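You operate a simulated robot arm through the tools that you are given. There is no shell and no other tool.

You run a simulated robot arm. Do the job below in one go: nothing can be reset, and whatever is moved stays where it is left.

## Task
Put things in order on the press bench top. At the end: the round black block stands on top of the yellow casing; the purple clip is on the flat silver plate (marked "FRONT"); the gold round brass block stands where the round blue block stood; the round blue block stands where the purple clip stood; whatever was shut is shut again. Leave all else as you found it, and nothing knocked over.

The check looks at the end state, three seconds after you hand in, the way a careful person would. Anything else that was tipped, shoved, dropped, spilled or broken makes it a failure.

## Robot
A 6-joint arm with a two-finger parallel gripper, fixed in place. Base frame: the origin is at the foot of the arm, x ahead of it, y to its left, z up; the work surface is at about z = 0.86. Lengths are in m, angles in degrees, forces in N, time in s.
With the tool pointing down near the work surface it reaches from about 0.36 to 0.76 m from the base axis. Its first joint turns from -66.0 to 66.0 degrees. Payload 2.45 kg.
The TCP is the grasp point between the finger pads, 0.024 m short of the fingertips. In the tool frame z runs along the fingers and y along their closing line. The gripper opens to 0.068 m. The fingers are 0.017 m wide and 0.01 m thick; the gripper's body (0.04 by 0.07 m) begins 0.041 m behind the TCP.
Orientation is that of the tool frame in the base frame, as [roll, pitch, yaw] about the fixed x, y, z axes, in that order (R = Rz(yaw) Ry(pitch) Rx(roll)). With the fingers straight down and closing along the base's y, the tool's x points along the base's -x, its y along +y and its z along -z.

## Interface
- The arm moves only by the tool play_rows. Its argument "moves" is a list of rows, each a list of 7 numbers: the closure, from 0 (fully open) to 1 (shut), then the shift along the base's x, y, z in m, then the turn, a rotation vector about the base's x, y, z in degrees. In form: [[fingers, x, y, z, rx, ry, rz], ...]. A call has 1 to 20 rows; each row shifts and turns the commanded pose from where the row before left it. A row lasts 0.2 s, in which the tool goes at most 0.05 m and 8.6 degrees; a call with a longer step from one row to the next is refused whole, and so is a gripper value outside its range. Where a pose cannot be reached the arm comes as near as it can. A force on the tool above 40 N (or 10 N above the force at the start of the call, whichever is more), or a blocked arm, ends the call early, and 0.2 s more pass. The fingers move at their own pace (about 0.108 m/s each) and stop on an object; they squeeze with about 37 N. The grip force told is the motor's: it shows also when the fingers shut on nothing. Time passes only in rows, and 0.2 s behind the last, so rows that do not move let the fingers close. The reply holds the time, the measured pose of the TCP, the force on the tool along the base axes, the opening and the grip force, in the units named above and with some noise, with the torque about the TCP (base axes, N m) and any sound that the robot's microphone picked up.
- Cameras (640 x 400 px; columns grow to the right, rows downward): "scene" is fixed at [0.1702, 0.4205, 1.4595]; the picture's right is [-0.71, -0.71, 0.00], its down [-0.43, 0.43, -0.79] and it looks along [0.56, -0.56, -0.61] (base axes); focal length 335 px, centre (320, 200). "wrist" rides on the gripper at [0.084, 0.011, -0.075] in the tool frame; the picture's right is [-0.13, 0.99, 0.00], its down [-0.60, -0.08, -0.79] and it looks along [-0.79, -0.10, 0.61] (tool axes); focal length 251 px, centre (320, 200). There is no depth. A picture from a camera that has moved, and an enlarged one, comes with that camera's place and axes in the base frame and with its lens.
- get_image(camera): a new picture of that camera. It takes no simulated time.
- inspect(camera, box): a new picture of the part [left, top, right, bottom] of that camera's present view, enlarged. It takes no simulated time.
- sign_off(): hands the job in; it is judged then, once.

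Nothing tells you positions but the pictures and the camera data. Unless the task says otherwise, let go and move clear before handing in.

The tools are called by a JSON object that holds its "name" and its "arguments". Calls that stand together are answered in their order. play_rows: Moves the arm, as the interface text tells. Its arguments: {"type":"object","properties":{"moves":{"type":"array","items":{"type":"array","items":{"type":"number"}}}},"required":["moves"]} The other tools are called the same way: get_image (camera) takes a picture; inspect (camera, box) takes an enlarged picture of a part of a camera's view; sign_off () hands the job in.

At the start:

```text
time_s: 0.0
position: [0.4319, -0.0604, 1.1817]
orientation: [179.9, -0.1, -180.0]
wrist_force: [0.0, 0.1, 0.1]
ft_torque: [0.0, -0.02, 0.02]
finger_gap: 0.0682
gripper_force: 0.1
```

scene: 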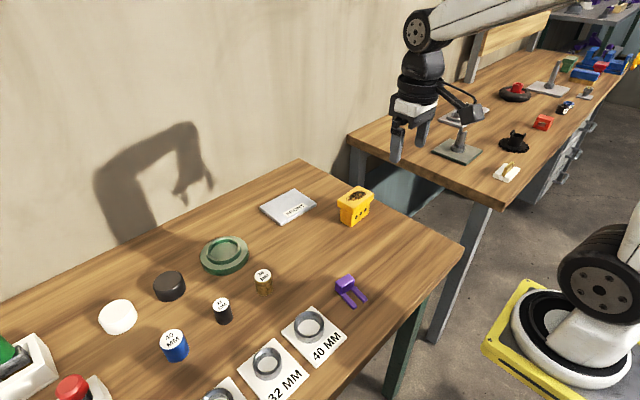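
wrist: 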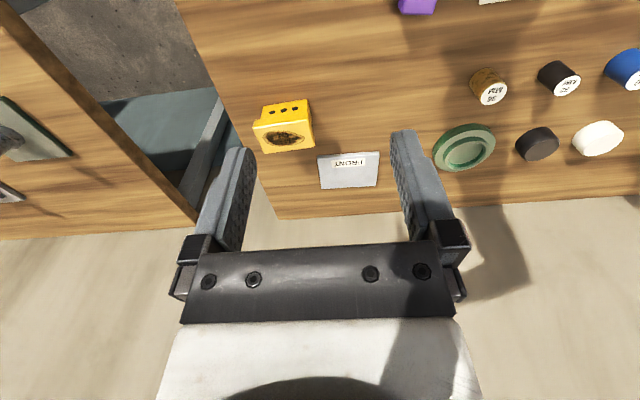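

I see a bench with the yellow casing, silver FRONT plate, green ring, two black round blocks (a low disc and a smaller labelled cylinder), a gold block, a blue block and a purple clip. I'll look closer before moving anything.

{"name": "inspect", "arguments": {"camera": "scene", "box": [80, 240, 240, 400]}}

{"name": "inspect", "arguments": {"camera": "scene", "box": [190, 220, 380, 340]}}

{"name": "inspect", "arguments": {"camera": "scene", "box": [250, 170, 400, 260]}}

{"name": "inspect", "arguments": {"camera": "scene", "box": [0, 280, 360, 400]}}

```text
2.50 times, centred on (160, 320) of scene
camera zoom: at [0.1702, 0.4205, 1.4595], right [-0.71, -0.71, 0.0], down [-0.43, 0.43, -0.79], along [0.56, -0.56, -0.61], focal length 838 px, centre (720, -100)
```

zoom: 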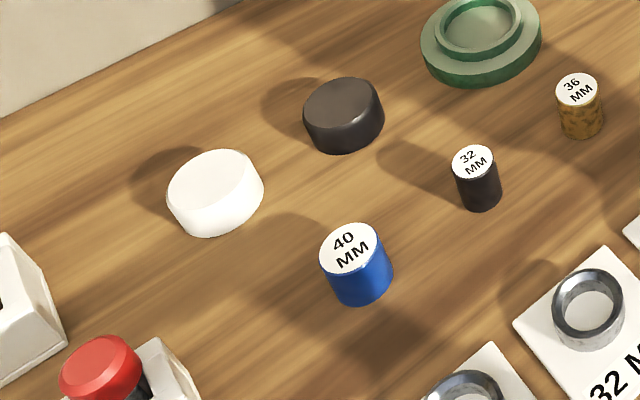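

```text
3.33 times, centred on (285, 280) of scene
camera zoom: at [0.1702, 0.4205, 1.4595], right [-0.71, -0.71, 0.0], down [-0.43, 0.43, -0.79], along [0.56, -0.56, -0.61], focal length 1118 px, centre (437, -67)
```

zoom: 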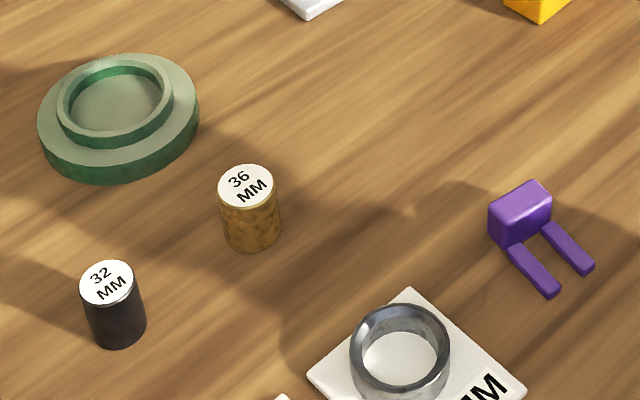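

```text
4.27 times, centred on (325, 215) of scene
camera zoom: at [0.1702, 0.4205, 1.4595], right [-0.71, -0.71, 0.0], down [-0.43, 0.43, -0.79], along [0.56, -0.56, -0.61], focal length 1431 px, centre (299, 136)
```

zoom: 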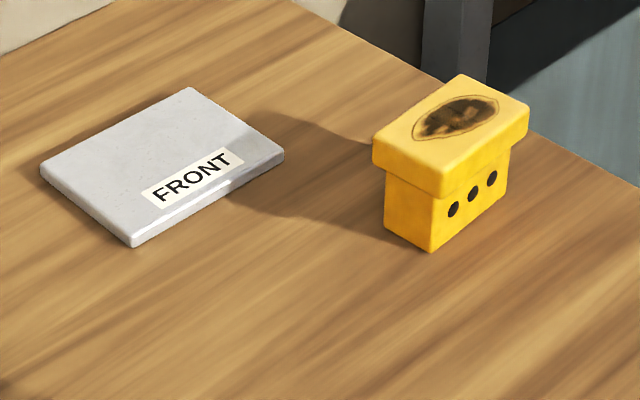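

```text
1.78 times, centred on (180, 340) of scene
camera zoom: at [0.1702, 0.4205, 1.4595], right [-0.71, -0.71, 0.0], down [-0.43, 0.43, -0.79], along [0.56, -0.56, -0.61], focal length 596 px, centre (569, -49)
```

zoom: 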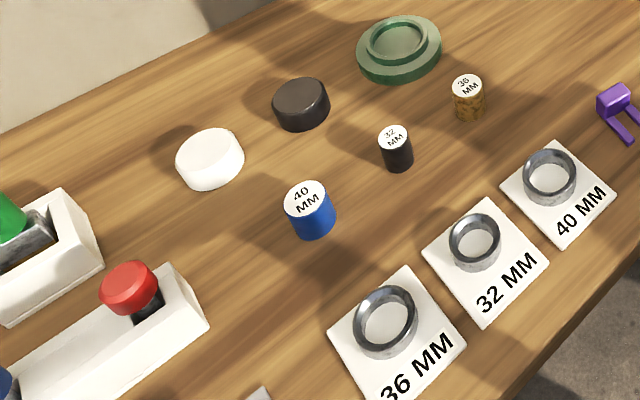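

The blocks to move look like the labelled cylinders: blue at about (0.58, 0.38), black 32 MM at (0.58, 0.28) and gold at (0.58, 0.18). The clip is near (0.44, 0.06), the plate near (0.755, -0.03) and the casing near (0.60, -0.14). I'll go high above the black block and look with the wrist camera.

{"name": "play_rows", "arguments": {"moves": [[0, 0.012, 0.034, -0.01, 0, 0, 0], [0, 0.012, 0.034, -0.01, 0, 0, 0], [0, 0.012, 0.034, -0.01, 0, 0, 0], [0, 0.012, 0.034, -0.01, 0, 0, 0], [0, 0.012, 0.034, -0.01, 0, 0, 0], [0, 0.012, 0.034, -0.01, 0, 0, 0], [0, 0.012, 0.034, -0.01, 0, 0, 0], [0, 0.012, 0.034, -0.01, 0, 0, 0], [0, 0.012, 0.034, -0.01, 0, 0, 0], [0, 0.012, 0.034, -0.01, 0, 0, 0], [0, 0, 0, 0, 0, 0, 0]]}}

{"name": "get_image", "arguments": {"camera": "wrist"}}

{"name": "get_image", "arguments": {"camera": "scene"}}

```text
time_s: 2.4
position: [0.5516, 0.2799, 1.0831]
orientation: [-179.9, 0.0, 179.9]
wrist_force: [0.1, -0.2, -0.3]
ft_torque: [0.03, 0.02, -0.01]
finger_gap: 0.0681
gripper_force: 0.0
```

```text
taken
camera wrist: at [0.4676, 0.2905, 1.1581], right [0.13, 0.99, 0.0], down [0.6, -0.08, 0.79], along [0.79, -0.1, -0.61], focal length 251 px, centre (320, 200)
```

wrist: 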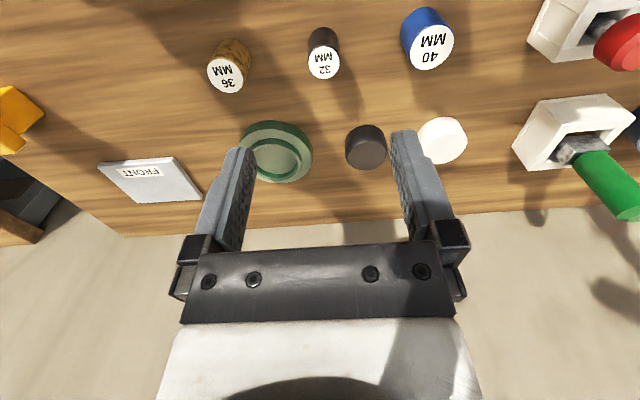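

```text
taken
```

scene: 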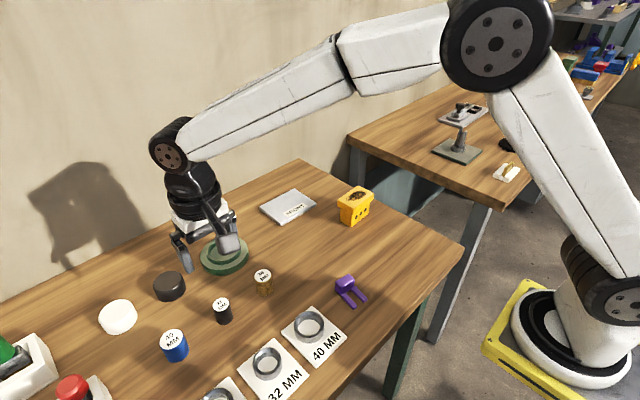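

The wrist view confirms black 32 MM at (0.5815, 0.280), blue at (0.582, 0.379) and gold at (0.583, 0.180). I'll move straight over the black block, descend and grip it.

{"name": "play_rows", "arguments": {"moves": [[0, 0.03, 0, 0, 0, 0, 0], [0, 0, 0, -0.035, 0, 0, 0], [0, 0, 0, -0.035, 0, 0, 0], [0, 0, 0, -0.035, 0, 0, 0], [0, 0, 0, -0.02, 0, 0, 0], [0, 0, 0, 0, 0, 0, 0]]}}

{"name": "get_image", "arguments": {"camera": "wrist"}}

{"name": "inspect", "arguments": {"camera": "scene", "box": [120, 200, 320, 360]}}

```text
time_s: 3.8
position: [0.5812, 0.2783, 0.9584]
orientation: [-180.0, 0.0, -179.9]
wrist_force: [-0.1, -0.8, 0.3]
ft_torque: [0.0, -0.02, -0.01]
finger_gap: 0.0681
gripper_force: 0.0
```

```text
taken
camera wrist: at [0.4963, 0.2883, 1.0318], right [0.13, 0.99, 0.0], down [0.6, -0.08, 0.79], along [0.79, -0.1, -0.61], focal length 251 px, centre (320, 200)
```

wrist: 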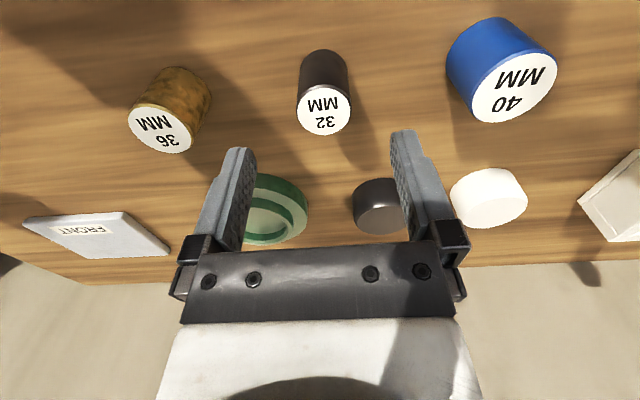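

```text
2.50 times, centred on (220, 280) of scene
camera zoom: at [0.1702, 0.4205, 1.4595], right [-0.71, -0.71, 0.0], down [-0.43, 0.43, -0.79], along [0.56, -0.56, -0.61], focal length 838 px, centre (570, 0)
```

zoom: 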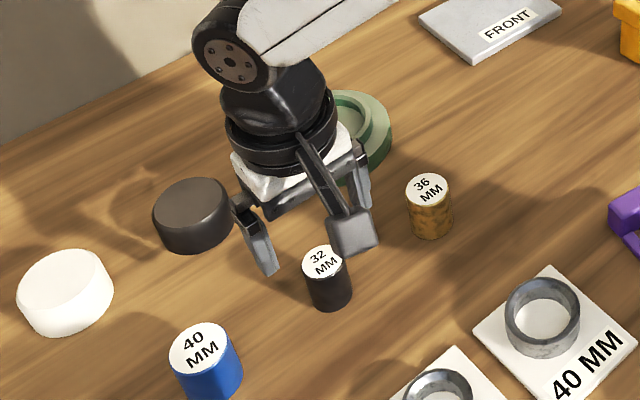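

The black block is centred between the fingers. I'll go down the rest of the way, close, and check the grip.

{"name": "play_rows", "arguments": {"moves": [[0, 0, 0.001, -0.03, 0, 0, 0], [0, 0, 0, -0.02, 0, 0, 0], [0, 0, 0, -0.018, 0, 0, 0], [0, 0, 0, 0, 0, 0, 0], [1, 0, 0, 0, 0, 0, 0], [1, 0, 0, 0, 0, 0, 0], [1, 0, 0, 0, 0, 0, 0]]}}

{"name": "get_image", "arguments": {"camera": "wrist"}}

```text
time_s: 5.4
position: [0.5813, 0.2788, 0.8891]
orientation: [-180.0, 0.0, -180.0]
wrist_force: [-0.1, -1.1, 0.4]
ft_torque: [0.0, -0.03, -0.02]
finger_gap: 0.0308
gripper_force: 37.1
```

```text
taken
camera wrist: at [0.4965, 0.2903, 0.9631], right [0.13, 0.99, 0.0], down [0.6, -0.08, 0.79], along [0.79, -0.1, -0.61], focal length 251 px, centre (320, 200)
```

wrist: 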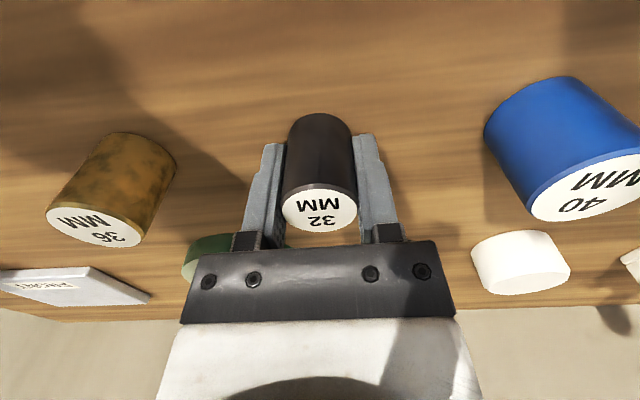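

The black block is held (gap 31 mm, 37 N). I'll lift it and carry it high across to the casing near (0.60, -0.14), then look at the casing from the wrist camera.

{"name": "play_rows", "arguments": {"moves": [[1, 0, 0, 0.015, 0, 0, 0], [1, 0, 0, 0.03, 0, 0, 0], [1, 0, 0, 0.04, 0, 0, 0], [1, 0, 0, 0.04, 0, 0, 0], [1, 0, 0, 0.04, 0, 0, 0], [1, 0, 0, 0.03, 0, 0, 0], [1, 0, -0.02, 0.0, 0, 0, 0], [1, 0, -0.03, 0.0, 0, 0, 0], [1, 0, -0.03, 0.0, 0, 0, 0], [1, 0, -0.03, 0.0, 0, 0, 0], [1, 0, -0.03, 0.0, 0, 0, 0], [1, 0, -0.03, 0.0, 0, 0, 0], [1, 0, -0.03, 0.0, 0, 0, 0], [1, 0, -0.03, 0.0, 0, 0, 0], [1, 0, -0.03, 0.0, 0, 0, 0], [1, 0, -0.03, 0.0, 0, 0, 0], [1, 0, -0.03, 0.0, 0, 0, 0], [1, 0, -0.02, 0.0, 0, 0, 0], [1, 0, 0, 0.0, 0, 0, 0]]}}

{"name": "get_image", "arguments": {"camera": "wrist"}}

{"name": "get_image", "arguments": {"camera": "scene"}}

```text
time_s: 9.4
position: [0.5824, -0.0615, 1.0855]
orientation: [-180.0, 0.0, 179.9]
wrist_force: [0.2, -0.5, -0.4]
ft_torque: [-0.01, 0.02, 0.01]
finger_gap: 0.0309
gripper_force: 36.8
```

```text
taken
camera wrist: at [0.4981, -0.0498, 1.1605], right [0.13, 0.99, 0.0], down [0.6, -0.08, 0.79], along [0.79, -0.1, -0.61], focal length 251 px, centre (320, 200)
```

wrist: 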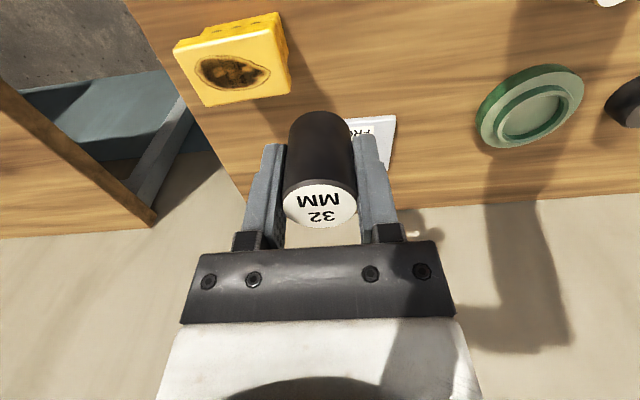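

```text
taken
```

scene: 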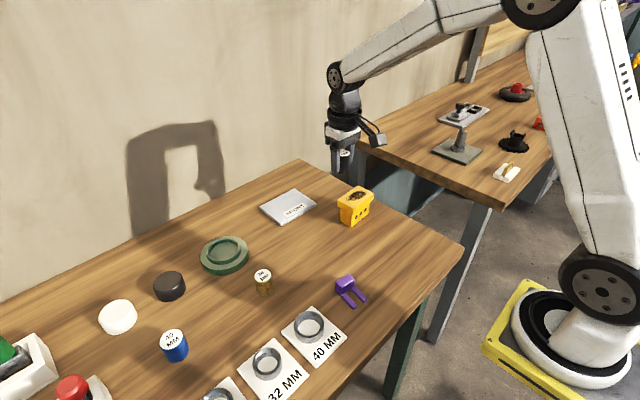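

The casing top shows from above with a burnt-looking oval mark. I'll zoom in to check how flat it is and to get its size.

{"name": "inspect", "arguments": {"camera": "wrist", "box": [150, 0, 310, 120]}}

{"name": "inspect", "arguments": {"camera": "scene", "box": [320, 170, 390, 240]}}

```text
3.33 times, centred on (230, 60) of wrist
camera zoom: at [0.4981, -0.0498, 1.1605], right [0.13, 0.99, 0.0], down [0.6, -0.08, 0.79], along [0.79, -0.1, -0.61], focal length 838 px, centre (620, 667)
```

zoom: 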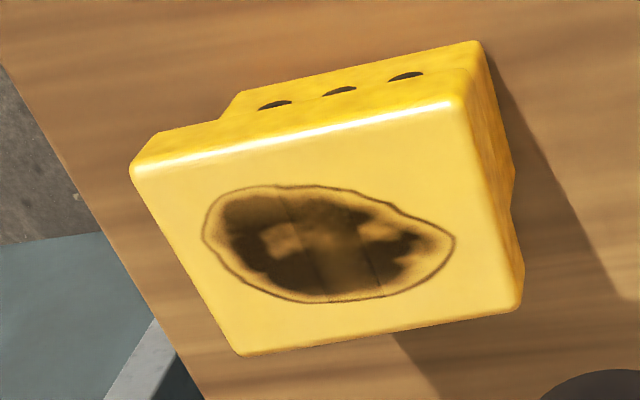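

```text
5.71 times, centred on (355, 205) of scene
camera zoom: at [0.1702, 0.4205, 1.4595], right [-0.71, -0.71, 0.0], down [-0.43, 0.43, -0.79], along [0.56, -0.56, -0.61], focal length 1916 px, centre (120, 171)
```

zoom: 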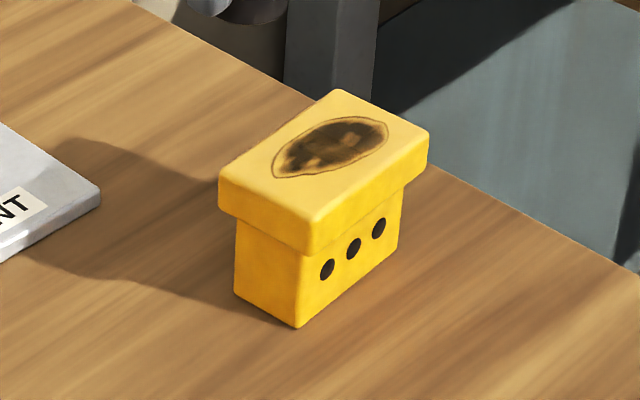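

The casing top is flat, about 50 x 87 mm, centred at (0.600, -0.140), with its top at z ≈ 0.930. I'll move over the centre and come down to just above it.

{"name": "play_rows", "arguments": {"moves": [[1, 0.009, -0.039, 0, 0, 0, 0], [1, 0.009, -0.039, 0, 0, 0, 0], [1, 0, 0, -0.03, 0, 0, 0], [1, 0, 0, -0.03, 0, 0, 0], [1, 0, 0, -0.03, 0, 0, 0], [1, 0, 0, -0.02, 0, 0, 0], [1, 0, 0, 0, 0, 0, 0]]}}

{"name": "get_image", "arguments": {"camera": "wrist"}}

{"name": "inspect", "arguments": {"camera": "scene", "box": [290, 120, 410, 240]}}

```text
time_s: 11.0
position: [0.5999, -0.138, 0.9728]
orientation: [-180.0, 0.1, 180.0]
wrist_force: [-0.1, 0.0, -1.0]
ft_torque: [0.0, -0.01, -0.04]
finger_gap: 0.0307
gripper_force: 36.8
```

```text
taken
camera wrist: at [0.5149, -0.1273, 1.0472], right [0.13, 0.99, 0.0], down [0.6, -0.08, 0.79], along [0.79, -0.1, -0.61], focal length 251 px, centre (320, 200)
```

wrist: 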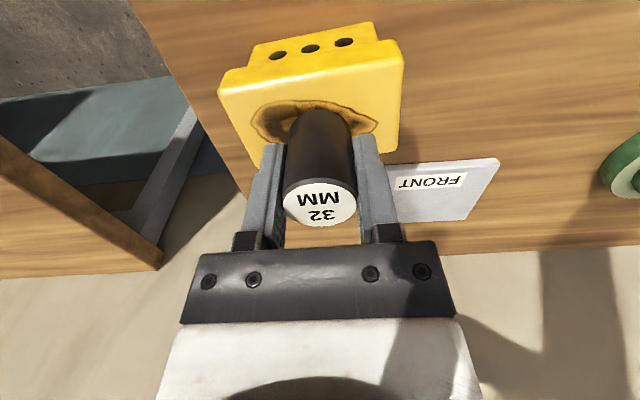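

```text
3.33 times, centred on (350, 180) of scene
camera zoom: at [0.1702, 0.4205, 1.4595], right [-0.71, -0.71, 0.0], down [-0.43, 0.43, -0.79], along [0.56, -0.56, -0.61], focal length 1118 px, centre (220, 267)
```

zoom: 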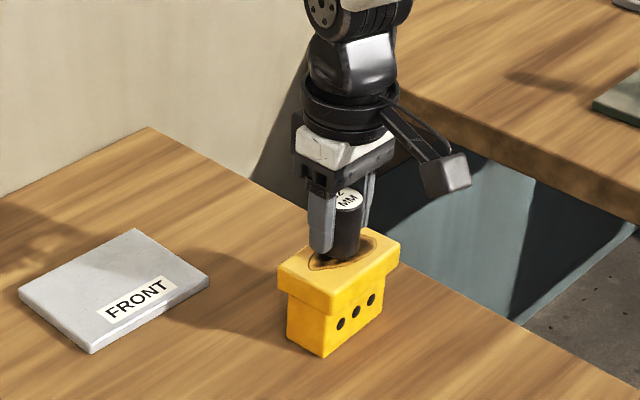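

The block hangs right above the middle of the casing top with roughly a centimetre to go. I'll come down in small steps, watching for contact.

{"name": "play_rows", "arguments": {"moves": [[1, 0, -0.002, -0.005, 0, 0, 0], [1, 0, 0, -0.004, 0, 0, 0], [1, 0, 0, -0.002, 0, 0, 0], [1, 0, 0, 0, 0, 0, 0]]}}

{"name": "inspect", "arguments": {"camera": "scene", "box": [320, 160, 390, 240]}}

{"name": "get_image", "arguments": {"camera": "wrist"}}

```text
time_s: 12.0
position: [0.6003, -0.1396, 0.9638]
orientation: [-179.9, 0.3, 180.0]
wrist_force: [-5.1, 1.5, 23.6]
ft_torque: [0.14, 0.26, 0.06]
finger_gap: 0.0309
gripper_force: 37.0
```

```text
5.00 times, centred on (355, 200) of scene
camera zoom: at [0.1696, 0.4206, 1.4596], right [-0.71, -0.71, 0.0], down [-0.43, 0.43, -0.79], along [0.56, -0.56, -0.61], focal length 1677 px, centre (145, 200)
```

zoom: 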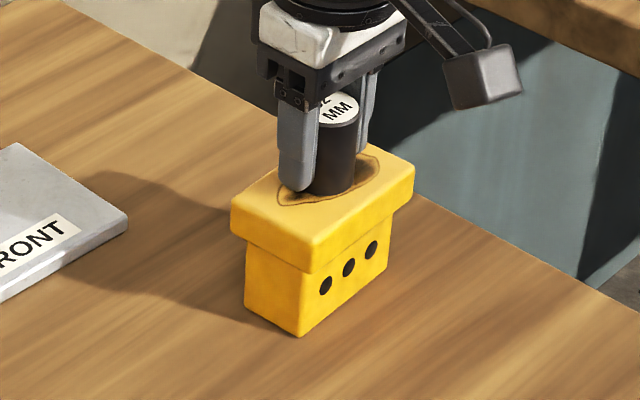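

```text
taken
camera wrist: at [0.5154, -0.1292, 1.0386], right [0.13, 0.99, 0.0], down [0.6, -0.08, 0.8], along [0.79, -0.1, -0.61], focal length 251 px, centre (320, 200)
```

wrist: 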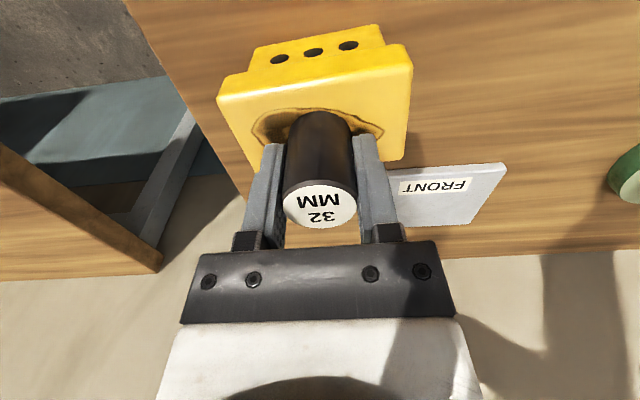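

The block touched down on the casing (about 24 N). I'll ease off that press slightly, then open the fingers.

{"name": "play_rows", "arguments": {"moves": [[1, 0, 0, 0.0018, 0, 0, 0], [1, 0, 0, 0, 0, 0, 0]]}}

```text
time_s: 12.6
position: [0.5987, -0.14, 0.9631]
orientation: [-180.0, -0.1, 180.0]
wrist_force: [2.4, -0.1, 5.4]
ft_torque: [0.03, -0.1, -0.03]
finger_gap: 0.0311
gripper_force: 37.2
```

Only a light 5 N remains, so the block is seated. I'll open and rise straight up.

{"name": "play_rows", "arguments": {"moves": [[0.4, 0, 0, 0, 0, 0, 0], [0, 0, 0, 0, 0, 0, 0], [0, 0, 0, 0, 0, 0, 0], [0, 0, 0, 0.01, 0, 0, 0], [0, 0, 0, 0.02, 0, 0, 0], [0, 0, 0, 0.03, 0, 0, 0], [0, 0, 0, 0.04, 0, 0, 0], [0, 0, 0, 0.04, 0, 0, 0], [0, 0, 0, 0, 0, 0, 0]]}}

{"name": "get_image", "arguments": {"camera": "wrist"}}

{"name": "inspect", "arguments": {"camera": "scene", "box": [320, 160, 390, 240]}}

```text
time_s: 14.6
position: [0.5999, -0.1376, 1.1048]
orientation: [179.9, 0.0, -180.0]
wrist_force: [-1.0, 0.6, -0.6]
ft_torque: [0.01, -0.01, 0.01]
finger_gap: 0.0682
gripper_force: 0.1
```

```text
taken
camera wrist: at [0.5146, -0.1268, 1.1792], right [0.13, 0.99, 0.0], down [0.6, -0.08, 0.79], along [0.79, -0.1, -0.61], focal length 251 px, centre (320, 200)
```

wrist: 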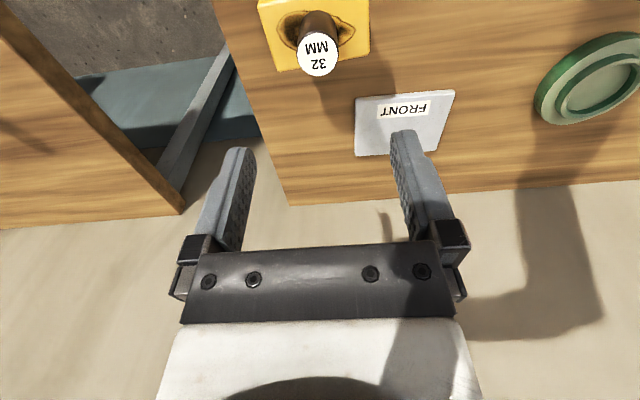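

```text
5.00 times, centred on (355, 200) of scene
camera zoom: at [0.1702, 0.4205, 1.4595], right [-0.71, -0.71, 0.0], down [-0.43, 0.43, -0.79], along [0.56, -0.56, -0.61], focal length 1677 px, centre (145, 200)
```

zoom: 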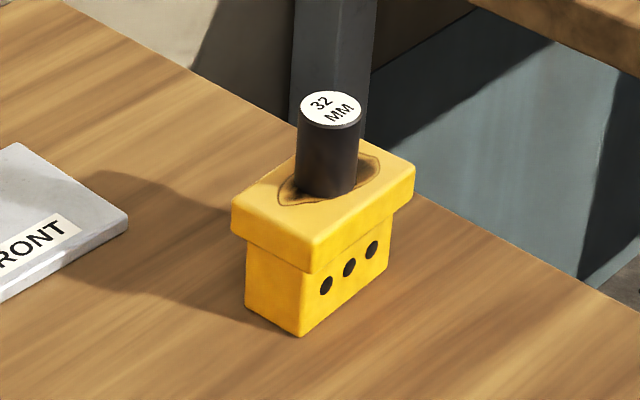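

The black block stands squarely on the casing, and the casing hasn't shifted. The plate spans about x 0.704–0.807 and y -0.103–0.024. Next I'll go above the purple clip for a look.

{"name": "play_rows", "arguments": {"moves": [[0, -0.02, 0.03, 0, 0, 0, 0], [0, -0.025, 0.033, 0, 0, 0, 0], [0, -0.025, 0.033, 0, 0, 0, 0], [0, -0.025, 0.033, 0, 0, 0, 0], [0, -0.025, 0.033, -0.02, 0, 0, 0], [0, -0.025, 0.033, -0.03, 0, 0, 0], [0, 0, 0, 0, 0, 0, 0]]}}

{"name": "get_image", "arguments": {"camera": "wrist"}}

{"name": "inspect", "arguments": {"camera": "scene", "box": [310, 260, 390, 320]}}

```text
refused: row 6 steps farther than a row can; nothing moved
```

```text
taken
camera wrist: at [0.5146, -0.1268, 1.1792], right [0.13, 0.99, 0.0], down [0.6, -0.08, 0.79], along [0.79, -0.1, -0.61], focal length 251 px, centre (320, 200)
```

wrist: 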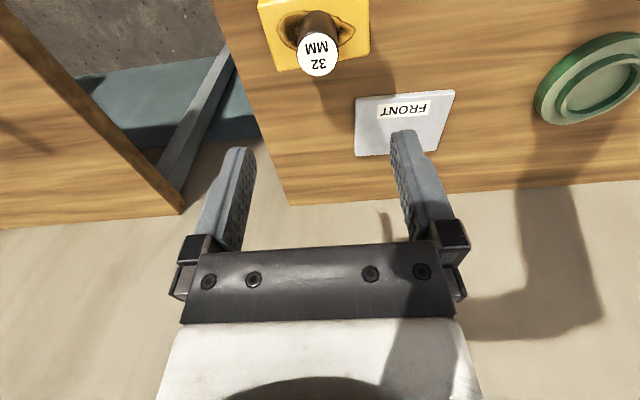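

```text
6.67 times, centred on (350, 290) of scene
camera zoom: at [0.1702, 0.4205, 1.4595], right [-0.71, -0.71, 0.0], down [-0.43, 0.43, -0.79], along [0.56, -0.56, -0.61], focal length 2236 px, centre (120, -400)
```

zoom: 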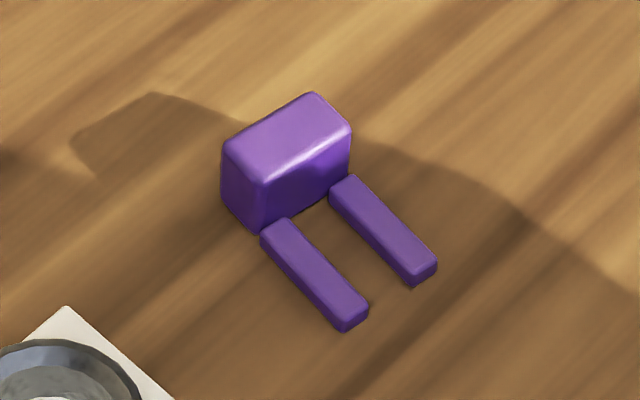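

That step was just over the limit, and the picture gave me the clip's layout anyway. Its body is near (0.461, 0.056), with legs pointing toward the robot and turned about -9°. I'll go there in smaller steps, turning to match.

{"name": "play_rows", "arguments": {"moves": [[0, -0.0174, 0.0242, 0, 0, 0, 0], [0, -0.0174, 0.0242, 0, 0, 0, 0], [0, -0.0174, 0.0242, -0.01, 0, 0, 0], [0, -0.0174, 0.0242, -0.01, 0, 0, 0], [0, -0.0174, 0.0242, -0.015, 0, 0, -3], [0, -0.0174, 0.0242, -0.015, 0, 0, -3], [0, -0.0174, 0.0242, -0.015, 0, 0, -3], [0, -0.0174, 0.0242, -0.015, 0, 0, 0], [0, 0, 0, 0, 0, 0, 0]]}}

{"name": "get_image", "arguments": {"camera": "wrist"}}

{"name": "get_image", "arguments": {"camera": "scene"}}

```text
time_s: 16.6
position: [0.4596, 0.0562, 1.0264]
orientation: [180.0, 0.0, 171.0]
wrist_force: [-0.2, 0.1, 0.2]
ft_torque: [0.02, 0.04, -0.02]
finger_gap: 0.068
gripper_force: 0.2
```

```text
taken
camera wrist: at [0.3781, 0.0801, 1.1004], right [0.28, 0.96, 0.0], down [0.58, -0.17, 0.79], along [0.76, -0.22, -0.61], focal length 251 px, centre (320, 200)
```

wrist: 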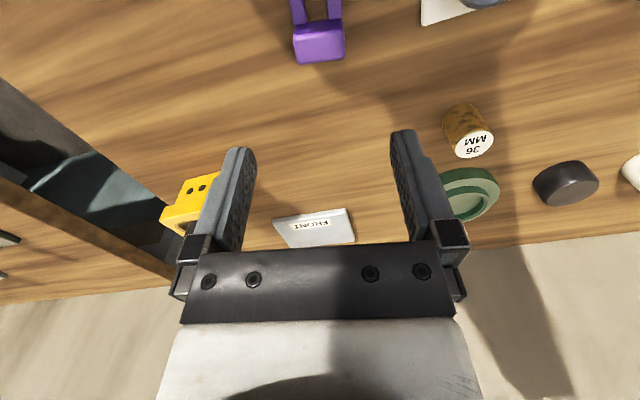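

```text
taken
```

scene: 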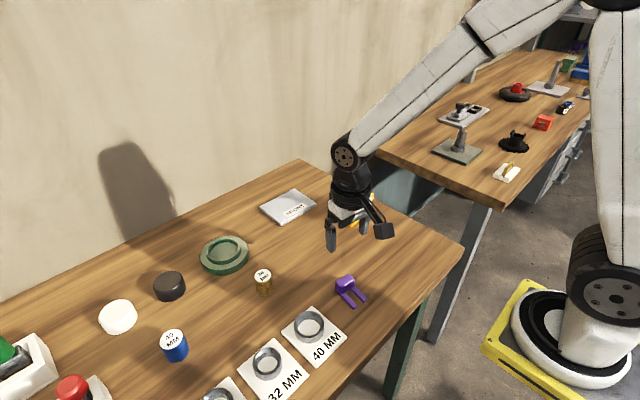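

The clip sits ahead of the fingers in the wrist view. I'll zoom in to fix its body centre and angle before going down.

{"name": "inspect", "arguments": {"camera": "wrist", "box": [260, 0, 380, 75]}}

```text
5.33 times, centred on (320, 38) of wrist
camera zoom: at [0.3781, 0.0801, 1.1004], right [0.28, 0.96, 0.0], down [0.58, -0.17, 0.79], along [0.76, -0.22, -0.61], focal length 1341 px, centre (320, 1067)
```

zoom: 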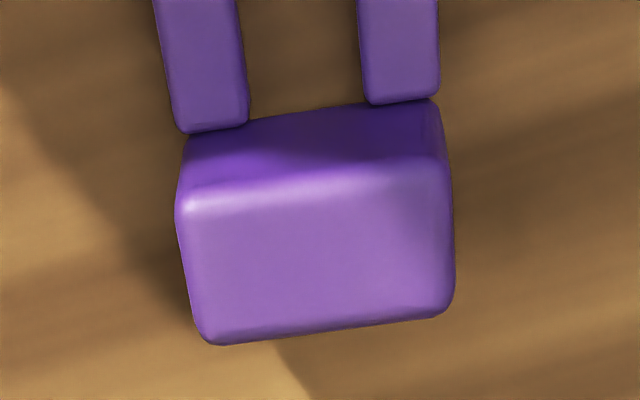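

The clip body's centre is at (0.459, 0.057) and the angle matches the gripper. I'll go down over it and close on the body's sides.

{"name": "play_rows", "arguments": {"moves": [[0, -0.0005, 0.001, -0.04, 0, 0, 0], [0, 0, 0, -0.04, 0, 0, 0], [0, 0, 0, -0.03, 0, 0, 0], [0, 0, 0, -0.018, 0, 0, 0], [0, 0, 0, -0.0115, 0, 0, 0], [0, 0, 0, 0, 0, 0, 0]]}}

{"name": "get_image", "arguments": {"camera": "wrist"}}

{"name": "inspect", "arguments": {"camera": "scene", "box": [310, 240, 390, 320]}}

```text
time_s: 18.0
position: [0.4605, 0.0546, 0.8868]
orientation: [180.0, 0.0, 171.0]
wrist_force: [0.4, -0.3, 0.3]
ft_torque: [-0.04, -0.03, 0.0]
finger_gap: 0.0681
gripper_force: 0.1
```

```text
taken
camera wrist: at [0.3778, 0.079, 0.9602], right [0.28, 0.96, 0.0], down [0.58, -0.17, 0.79], along [0.76, -0.22, -0.61], focal length 251 px, centre (320, 200)
```

wrist: 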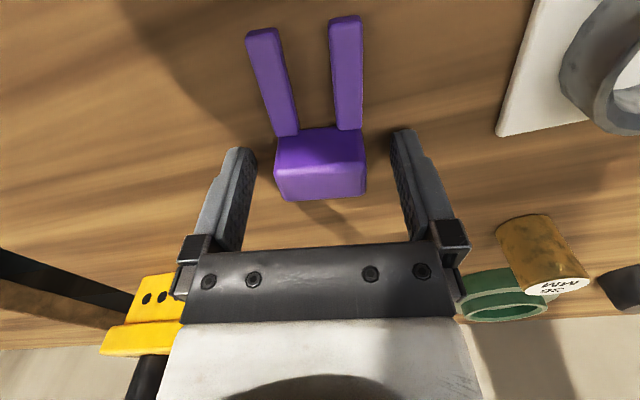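

```text
5.00 times, centred on (350, 280) of scene
camera zoom: at [0.1702, 0.4205, 1.4595], right [-0.71, -0.71, 0.0], down [-0.43, 0.43, -0.79], along [0.56, -0.56, -0.61], focal length 1677 px, centre (170, -200)
```

zoom: 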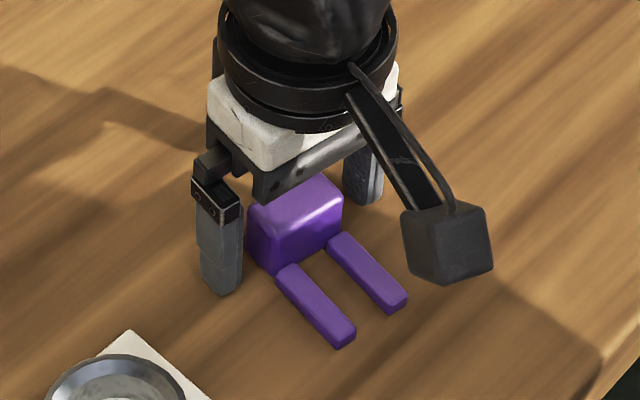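

The body's top is centred exactly between the fingers. I'll close on it.

{"name": "play_rows", "arguments": {"moves": [[1, 0, 0, 0, 0, 0, 0], [1, 0, 0, 0, 0, 0, 0], [1, 0, 0, 0, 0, 0, 0]]}}

{"name": "get_image", "arguments": {"camera": "wrist"}}

```text
time_s: 18.8
position: [0.4596, 0.0561, 0.8866]
orientation: [180.0, 0.0, 171.0]
wrist_force: [-0.4, 0.1, -1.0]
ft_torque: [0.01, -0.03, 0.02]
finger_gap: 0.0388
gripper_force: 37.2
```

```text
taken
camera wrist: at [0.3776, 0.0791, 0.9604], right [0.28, 0.96, 0.0], down [0.58, -0.17, 0.79], along [0.76, -0.22, -0.61], focal length 251 px, centre (320, 200)
```

wrist: 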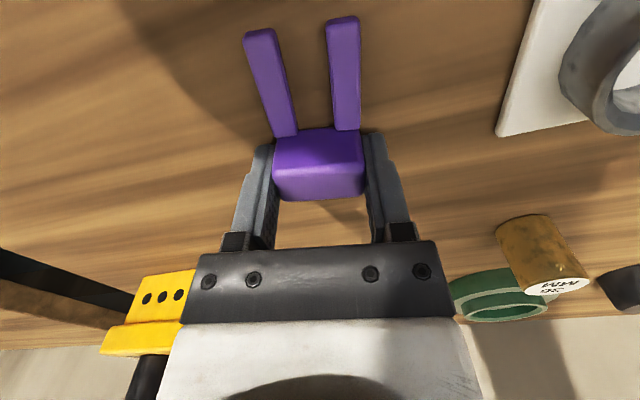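

The clip is held (39 mm gap). I'll lift it and carry it to the plate while turning -81°, so the legs lie along +y and the whole clip fits on the plate within reach.

{"name": "play_rows", "arguments": {"moves": [[1, 0, 0, 0.015, 0, 0, 0], [1, 0, 0, 0.03, 0, 0, 0], [1, 0, 0, 0.04, 0, 0, 0], [1, 0, 0, 0.04, 0, 0, 0], [1, 0, 0, 0.028, 0, 0, 0], [1, 0.02375, -0.00967, 0, 0, 0, -6.75], [1, 0.02375, -0.00967, 0, 0, 0, -6.75], [1, 0.02375, -0.00967, 0, 0, 0, -6.75], [1, 0.02375, -0.00967, 0, 0, 0, -6.75], [1, 0.02375, -0.00967, 0, 0, 0, -6.75], [1, 0.02375, -0.00967, 0, 0, 0, -6.75], [1, 0.02375, -0.00967, 0, 0, 0, -6.75], [1, 0.02375, -0.00967, 0, 0, 0, -6.75], [1, 0.02375, -0.00967, 0, 0, 0, -6.75], [1, 0.02375, -0.00967, 0, 0, 0, -6.75], [1, 0.02375, -0.00967, 0, 0, 0, -6.75], [1, 0.02375, -0.00967, 0, 0, 0, -6.75], [1, 0, 0, 0, 0, 0, 0]]}}

{"name": "get_image", "arguments": {"camera": "wrist"}}

{"name": "get_image", "arguments": {"camera": "scene"}}

```text
time_s: 22.6
position: [0.7469, -0.061, 1.0375]
orientation: [-179.9, 0.0, 89.8]
wrist_force: [0.3, -0.2, -0.1]
ft_torque: [0.0, -0.01, 0.0]
finger_gap: 0.0389
gripper_force: 37.0
```

```text
taken
camera wrist: at [0.7569, 0.0221, 1.1131], right [0.99, -0.13, 0.0], down [-0.08, -0.6, 0.79], along [-0.1, -0.79, -0.61], focal length 251 px, centre (320, 200)
```

wrist: 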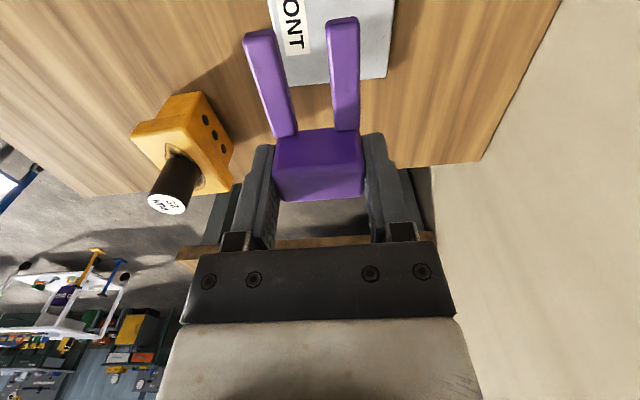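

```text
taken
```

scene: 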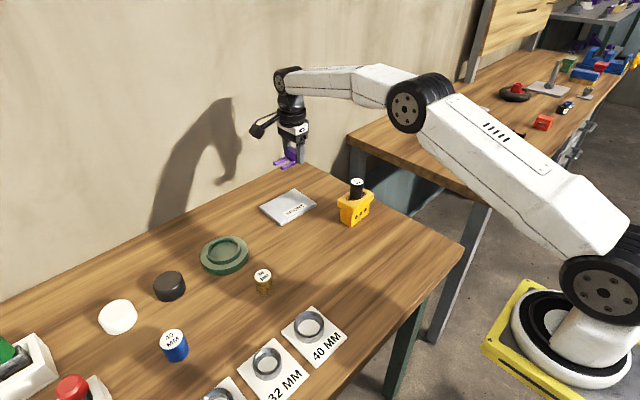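

The clip is over the plate with legs along +y, and the plate's -y edge is at about y = -0.105. I'll descend to just above the plate.

{"name": "play_rows", "arguments": {"moves": [[1, 0, 0, -0.03, 0, 0, 0], [1, 0, 0, -0.03, 0, 0, 0], [1, 0, 0, -0.03, 0, 0, 0], [1, 0, 0, -0.025, 0, 0, 0], [1, 0, 0, -0.012, 0, 0, 0], [1, 0, 0, 0, 0, 0, 0]]}}

{"name": "get_image", "arguments": {"camera": "wrist"}}

{"name": "inspect", "arguments": {"camera": "scene", "box": [240, 140, 340, 240]}}

```text
time_s: 24.0
position: [0.7459, -0.061, 0.9121]
orientation: [180.0, 0.1, 90.0]
wrist_force: [0.2, 0.1, 0.3]
ft_torque: [0.01, 0.02, -0.02]
finger_gap: 0.0391
gripper_force: 37.1
```

```text
taken
camera wrist: at [0.7549, 0.0226, 0.9863], right [0.99, -0.13, 0.0], down [-0.08, -0.6, 0.79], along [-0.1, -0.79, -0.61], focal length 251 px, centre (320, 200)
```

wrist: 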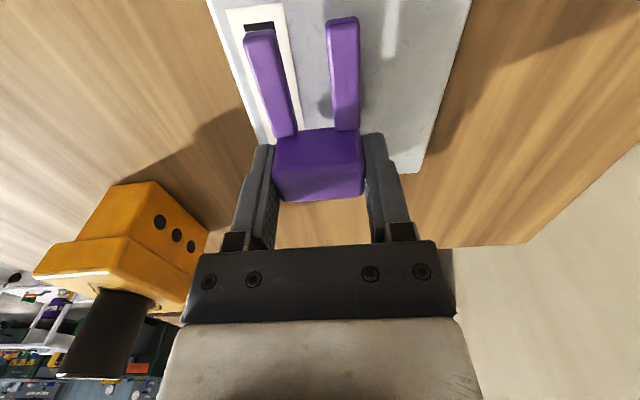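

```text
4.00 times, centred on (290, 190) of scene
camera zoom: at [0.1702, 0.4205, 1.4595], right [-0.71, -0.71, 0.0], down [-0.43, 0.43, -0.79], along [0.56, -0.56, -0.61], focal length 1341 px, centre (440, 240)
```

zoom: 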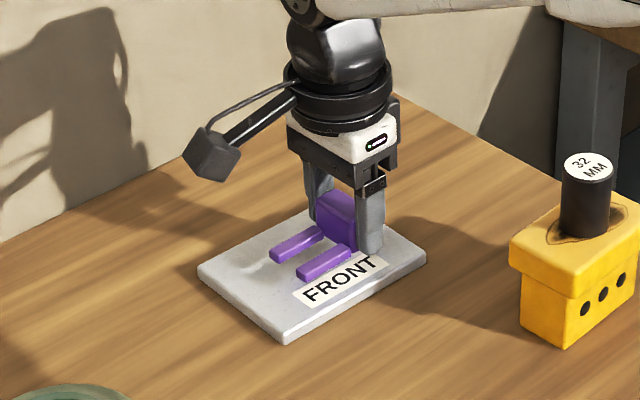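

The clip hangs over the plate, clear of all edges. I'll lower gently until it touches.

{"name": "play_rows", "arguments": {"moves": [[1, 0, 0.003, -0.006, 0, 0, 0], [1, 0, 0, -0.004, 0, 0, 0], [1, 0, 0, -0.002, 0, 0, 0], [1, 0, 0, 0, 0, 0, 0]]}}

{"name": "inspect", "arguments": {"camera": "scene", "box": [250, 170, 330, 230]}}

```text
time_s: 25.0
position: [0.7455, -0.059, 0.8991]
orientation: [179.9, 0.0, 89.9]
wrist_force: [0.2, 0.1, 0.7]
ft_torque: [0.04, 0.03, -0.01]
finger_gap: 0.039
gripper_force: 36.8
```

```text
6.67 times, centred on (290, 200) of scene
camera zoom: at [0.1702, 0.4205, 1.4595], right [-0.71, -0.71, 0.0], down [-0.43, 0.43, -0.79], along [0.56, -0.56, -0.61], focal length 2236 px, centre (520, 200)
```

zoom: 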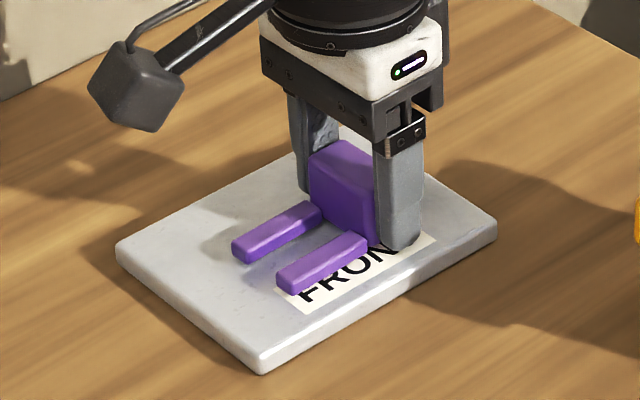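

No contact yet at z = 0.899. I'll continue down in 1 mm steps.

{"name": "play_rows", "arguments": {"moves": [[1, 0, 0, -0.001, 0, 0, 0], [1, 0, 0, -0.001, 0, 0, 0], [1, 0, 0, 0, 0, 0, 0]]}}

```text
time_s: 25.8
position: [0.7449, -0.0593, 0.8974]
orientation: [-179.9, 0.0, 90.0]
wrist_force: [0.1, 0.0, -1.4]
ft_torque: [0.02, 0.04, 0.02]
finger_gap: 0.0387
gripper_force: 37.1
```

{"name": "play_rows", "arguments": {"moves": [[1, 0, 0, -0.001, 0, 0, 0], [1, 0, 0, -0.001, 0, 0, 0], [1, 0, 0, 0, 0, 0, 0]]}}

{"name": "inspect", "arguments": {"camera": "scene", "box": [250, 170, 330, 230]}}

```text
time_s: 26.6
position: [0.7467, -0.0593, 0.8978]
orientation: [179.9, 0.0, 90.0]
wrist_force: [-2.2, -0.7, 10.9]
ft_torque: [0.17, 0.17, 0.02]
finger_gap: 0.0389
gripper_force: 37.5
```

```text
6.67 times, centred on (290, 200) of scene
camera zoom: at [0.1699, 0.4205, 1.4596], right [-0.71, -0.71, 0.0], down [-0.43, 0.43, -0.79], along [0.56, -0.56, -0.61], focal length 2236 px, centre (520, 200)
```

zoom: 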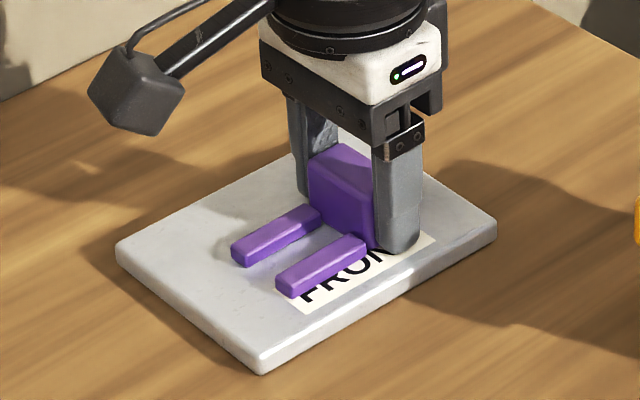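

The clip is resting on the plate (about 11 N). I'll relieve the press a touch, open and rise.

{"name": "play_rows", "arguments": {"moves": [[1, 0, 0, 0.0006, 0, 0, 0], [0.5, 0, 0, 0, 0, 0, 0], [0, 0, 0, 0, 0, 0, 0], [0, 0, 0, 0, 0, 0, 0], [0, 0, 0, 0.01, 0, 0, 0], [0, 0, 0, 0.02, 0, 0, 0], [0, 0, 0, 0.03, 0, 0, 0], [0, 0, 0, 0.04, 0, 0, 0], [0, 0, 0, 0.04, 0, 0, 0], [0, 0, 0, 0, 0, 0, 0]]}}

{"name": "get_image", "arguments": {"camera": "wrist"}}

{"name": "inspect", "arguments": {"camera": "scene", "box": [240, 150, 400, 250]}}

```text
time_s: 28.8
position: [0.7451, -0.0584, 1.0359]
orientation: [179.9, 0.0, 90.0]
wrist_force: [-0.3, -0.2, -0.6]
ft_torque: [-0.02, -0.02, 0.02]
finger_gap: 0.0677
gripper_force: 0.1
```

```text
taken
camera wrist: at [0.7562, 0.0257, 1.1102], right [0.99, -0.13, 0.0], down [-0.08, -0.6, 0.79], along [-0.1, -0.79, -0.61], focal length 251 px, centre (320, 200)
```

wrist: 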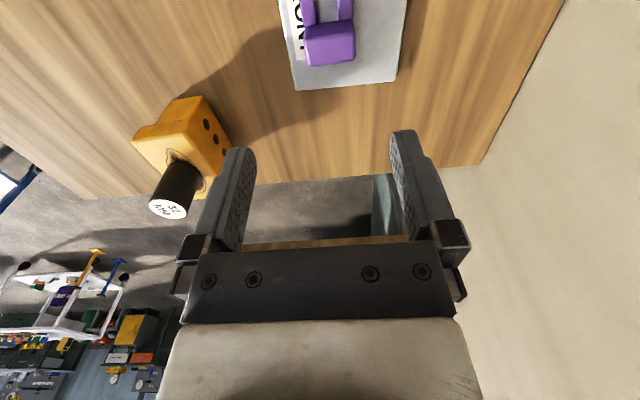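

```text
4.00 times, centred on (320, 200) of scene
camera zoom: at [0.1702, 0.4205, 1.4595], right [-0.71, -0.71, 0.0], down [-0.43, 0.43, -0.79], along [0.56, -0.56, -0.61], focal length 1341 px, centre (320, 200)
```

zoom: 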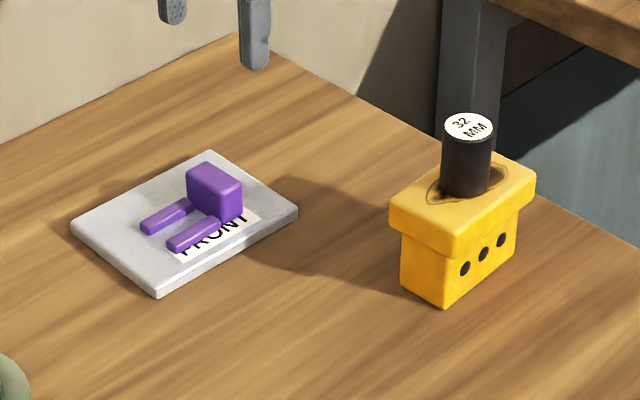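

The clip lies flat on the plate, and the plate and casing are undisturbed. Next I'll go to the blue block at (0.582, 0.379), turning the gripper back on the way.

{"name": "play_rows", "arguments": {"moves": [[0, -0.01168, 0.0312, 0, 0, 0, 6.43], [0, -0.01168, 0.0312, 0, 0, 0, 6.43], [0, -0.01168, 0.0312, 0, 0, 0, 6.43], [0, -0.01168, 0.0312, 0, 0, 0, 6.43], [0, -0.01168, 0.0312, 0, 0, 0, 6.43], [0, -0.01168, 0.0312, 0, 0, 0, 6.43], [0, -0.01168, 0.0312, 0, 0, 0, 6.43], [0, -0.01168, 0.0312, 0, 0, 0, 6.43], [0, -0.01168, 0.0312, 0, 0, 0, 6.43], [0, -0.01168, 0.0312, 0, 0, 0, 6.43], [0, -0.01168, 0.0312, 0, 0, 0, 6.43], [0, -0.01168, 0.0312, 0, 0, 0, 6.43], [0, -0.01168, 0.0312, 0, 0, 0, 6.43], [0, -0.01168, 0.0312, 0, 0, 0, 6.43], [0, 0, 0, 0, 0, 0, 0]]}}

{"name": "get_image", "arguments": {"camera": "wrist"}}

{"name": "get_image", "arguments": {"camera": "scene"}}

```text
time_s: 32.0
position: [0.5829, 0.3782, 1.0356]
orientation: [180.0, 0.1, -179.9]
wrist_force: [0.4, -0.1, -0.1]
ft_torque: [0.04, -0.02, -0.02]
finger_gap: 0.0679
gripper_force: 0.0
```

```text
taken
camera wrist: at [0.4984, 0.3885, 1.1102], right [0.13, 0.99, 0.0], down [0.6, -0.08, 0.79], along [0.79, -0.1, -0.61], focal length 251 px, centre (320, 200)
```

wrist: 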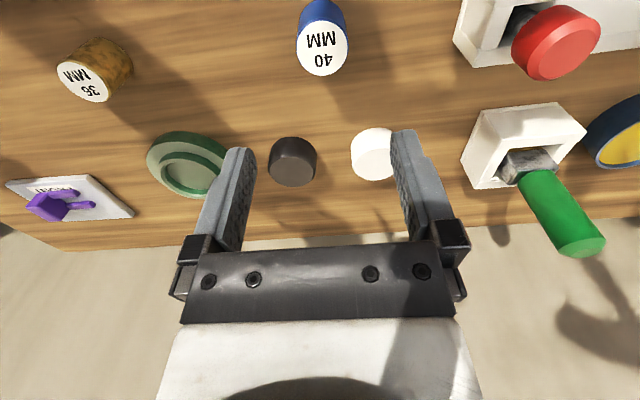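

```text
taken
```

scene: 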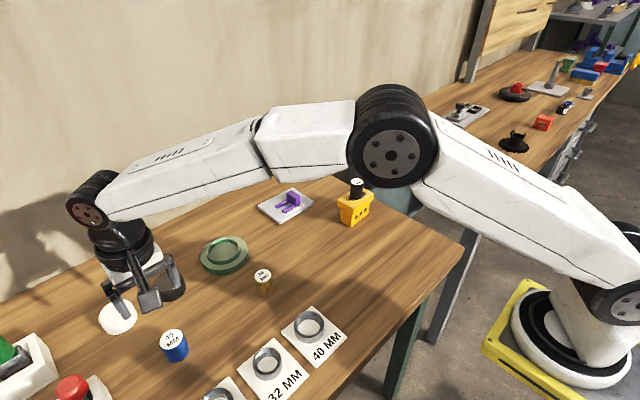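

The blue block is centred under the gripper at (0.581, 0.380), with the red switch base well clear at y ≈ 0.48. I'll descend and grip.

{"name": "play_rows", "arguments": {"moves": [[0, -0.0015, 0.0015, -0.03, 0, 0, 0], [0, 0, 0, -0.035, 0, 0, 0], [0, 0, 0, -0.03, 0, 0, 0], [0, 0, 0, 0, 0, 0, 0]]}}

{"name": "get_image", "arguments": {"camera": "wrist"}}

{"name": "inspect", "arguments": {"camera": "scene", "box": [100, 260, 260, 400]}}

```text
time_s: 33.0
position: [0.5787, 0.3811, 0.94]
orientation: [-179.9, 0.0, -180.0]
wrist_force: [0.8, -0.5, -0.3]
ft_torque: [-0.01, 0.0, 0.0]
finger_gap: 0.0681
gripper_force: 0.2
```

```text
taken
camera wrist: at [0.4951, 0.3912, 1.0144], right [0.13, 0.99, 0.0], down [0.6, -0.08, 0.79], along [0.79, -0.1, -0.61], focal length 251 px, centre (320, 200)
```

wrist: 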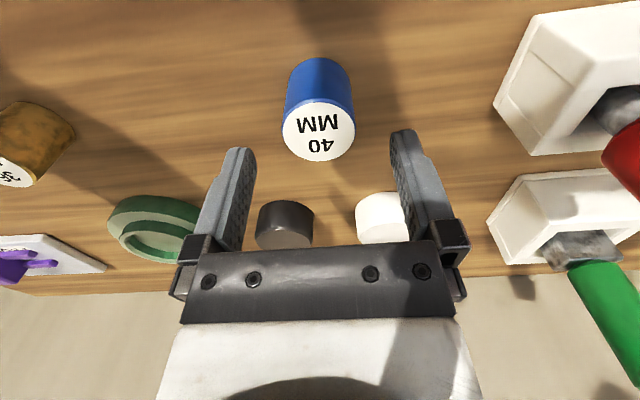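

```text
2.86 times, centred on (180, 330) of scene
camera zoom: at [0.1702, 0.4205, 1.4595], right [-0.71, -0.71, 0.0], down [-0.43, 0.43, -0.79], along [0.56, -0.56, -0.61], focal length 958 px, centre (720, -171)
```

zoom: 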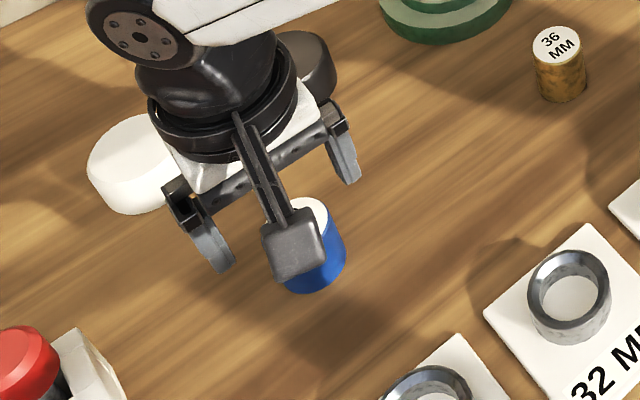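

The blue block at (0.581, 0.380) is still centred. I'll go down the last 5 cm and close.

{"name": "play_rows", "arguments": {"moves": [[0, 0.0005, 0, -0.025, 0, 0, 0], [0, 0, 0, -0.025, 0, 0, 0], [0, 0, 0, 0, 0, 0, 0], [1, 0, 0, 0, 0, 0, 0], [1, 0, 0, 0, 0, 0, 0], [1, 0, 0, 0, 0, 0, 0]]}}

{"name": "get_image", "arguments": {"camera": "wrist"}}

```text
time_s: 34.4
position: [0.5817, 0.3802, 0.8902]
orientation: [-180.0, 0.0, -180.0]
wrist_force: [0.0, 0.0, -0.1]
ft_torque: [-0.01, 0.03, 0.0]
finger_gap: 0.0387
gripper_force: 36.8
```

```text
taken
camera wrist: at [0.4963, 0.3918, 0.9641], right [0.13, 0.99, 0.0], down [0.6, -0.08, 0.79], along [0.79, -0.1, -0.61], focal length 251 px, centre (320, 200)
```

wrist: 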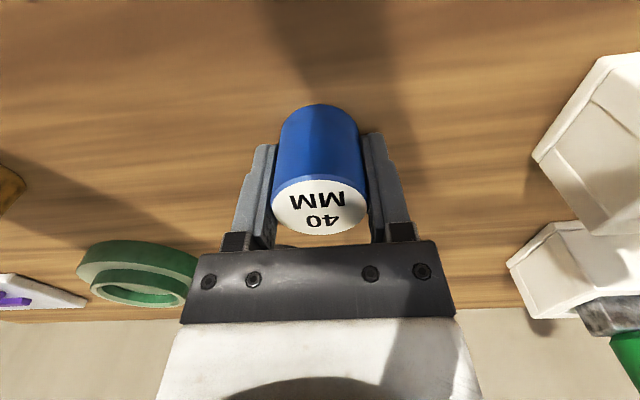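

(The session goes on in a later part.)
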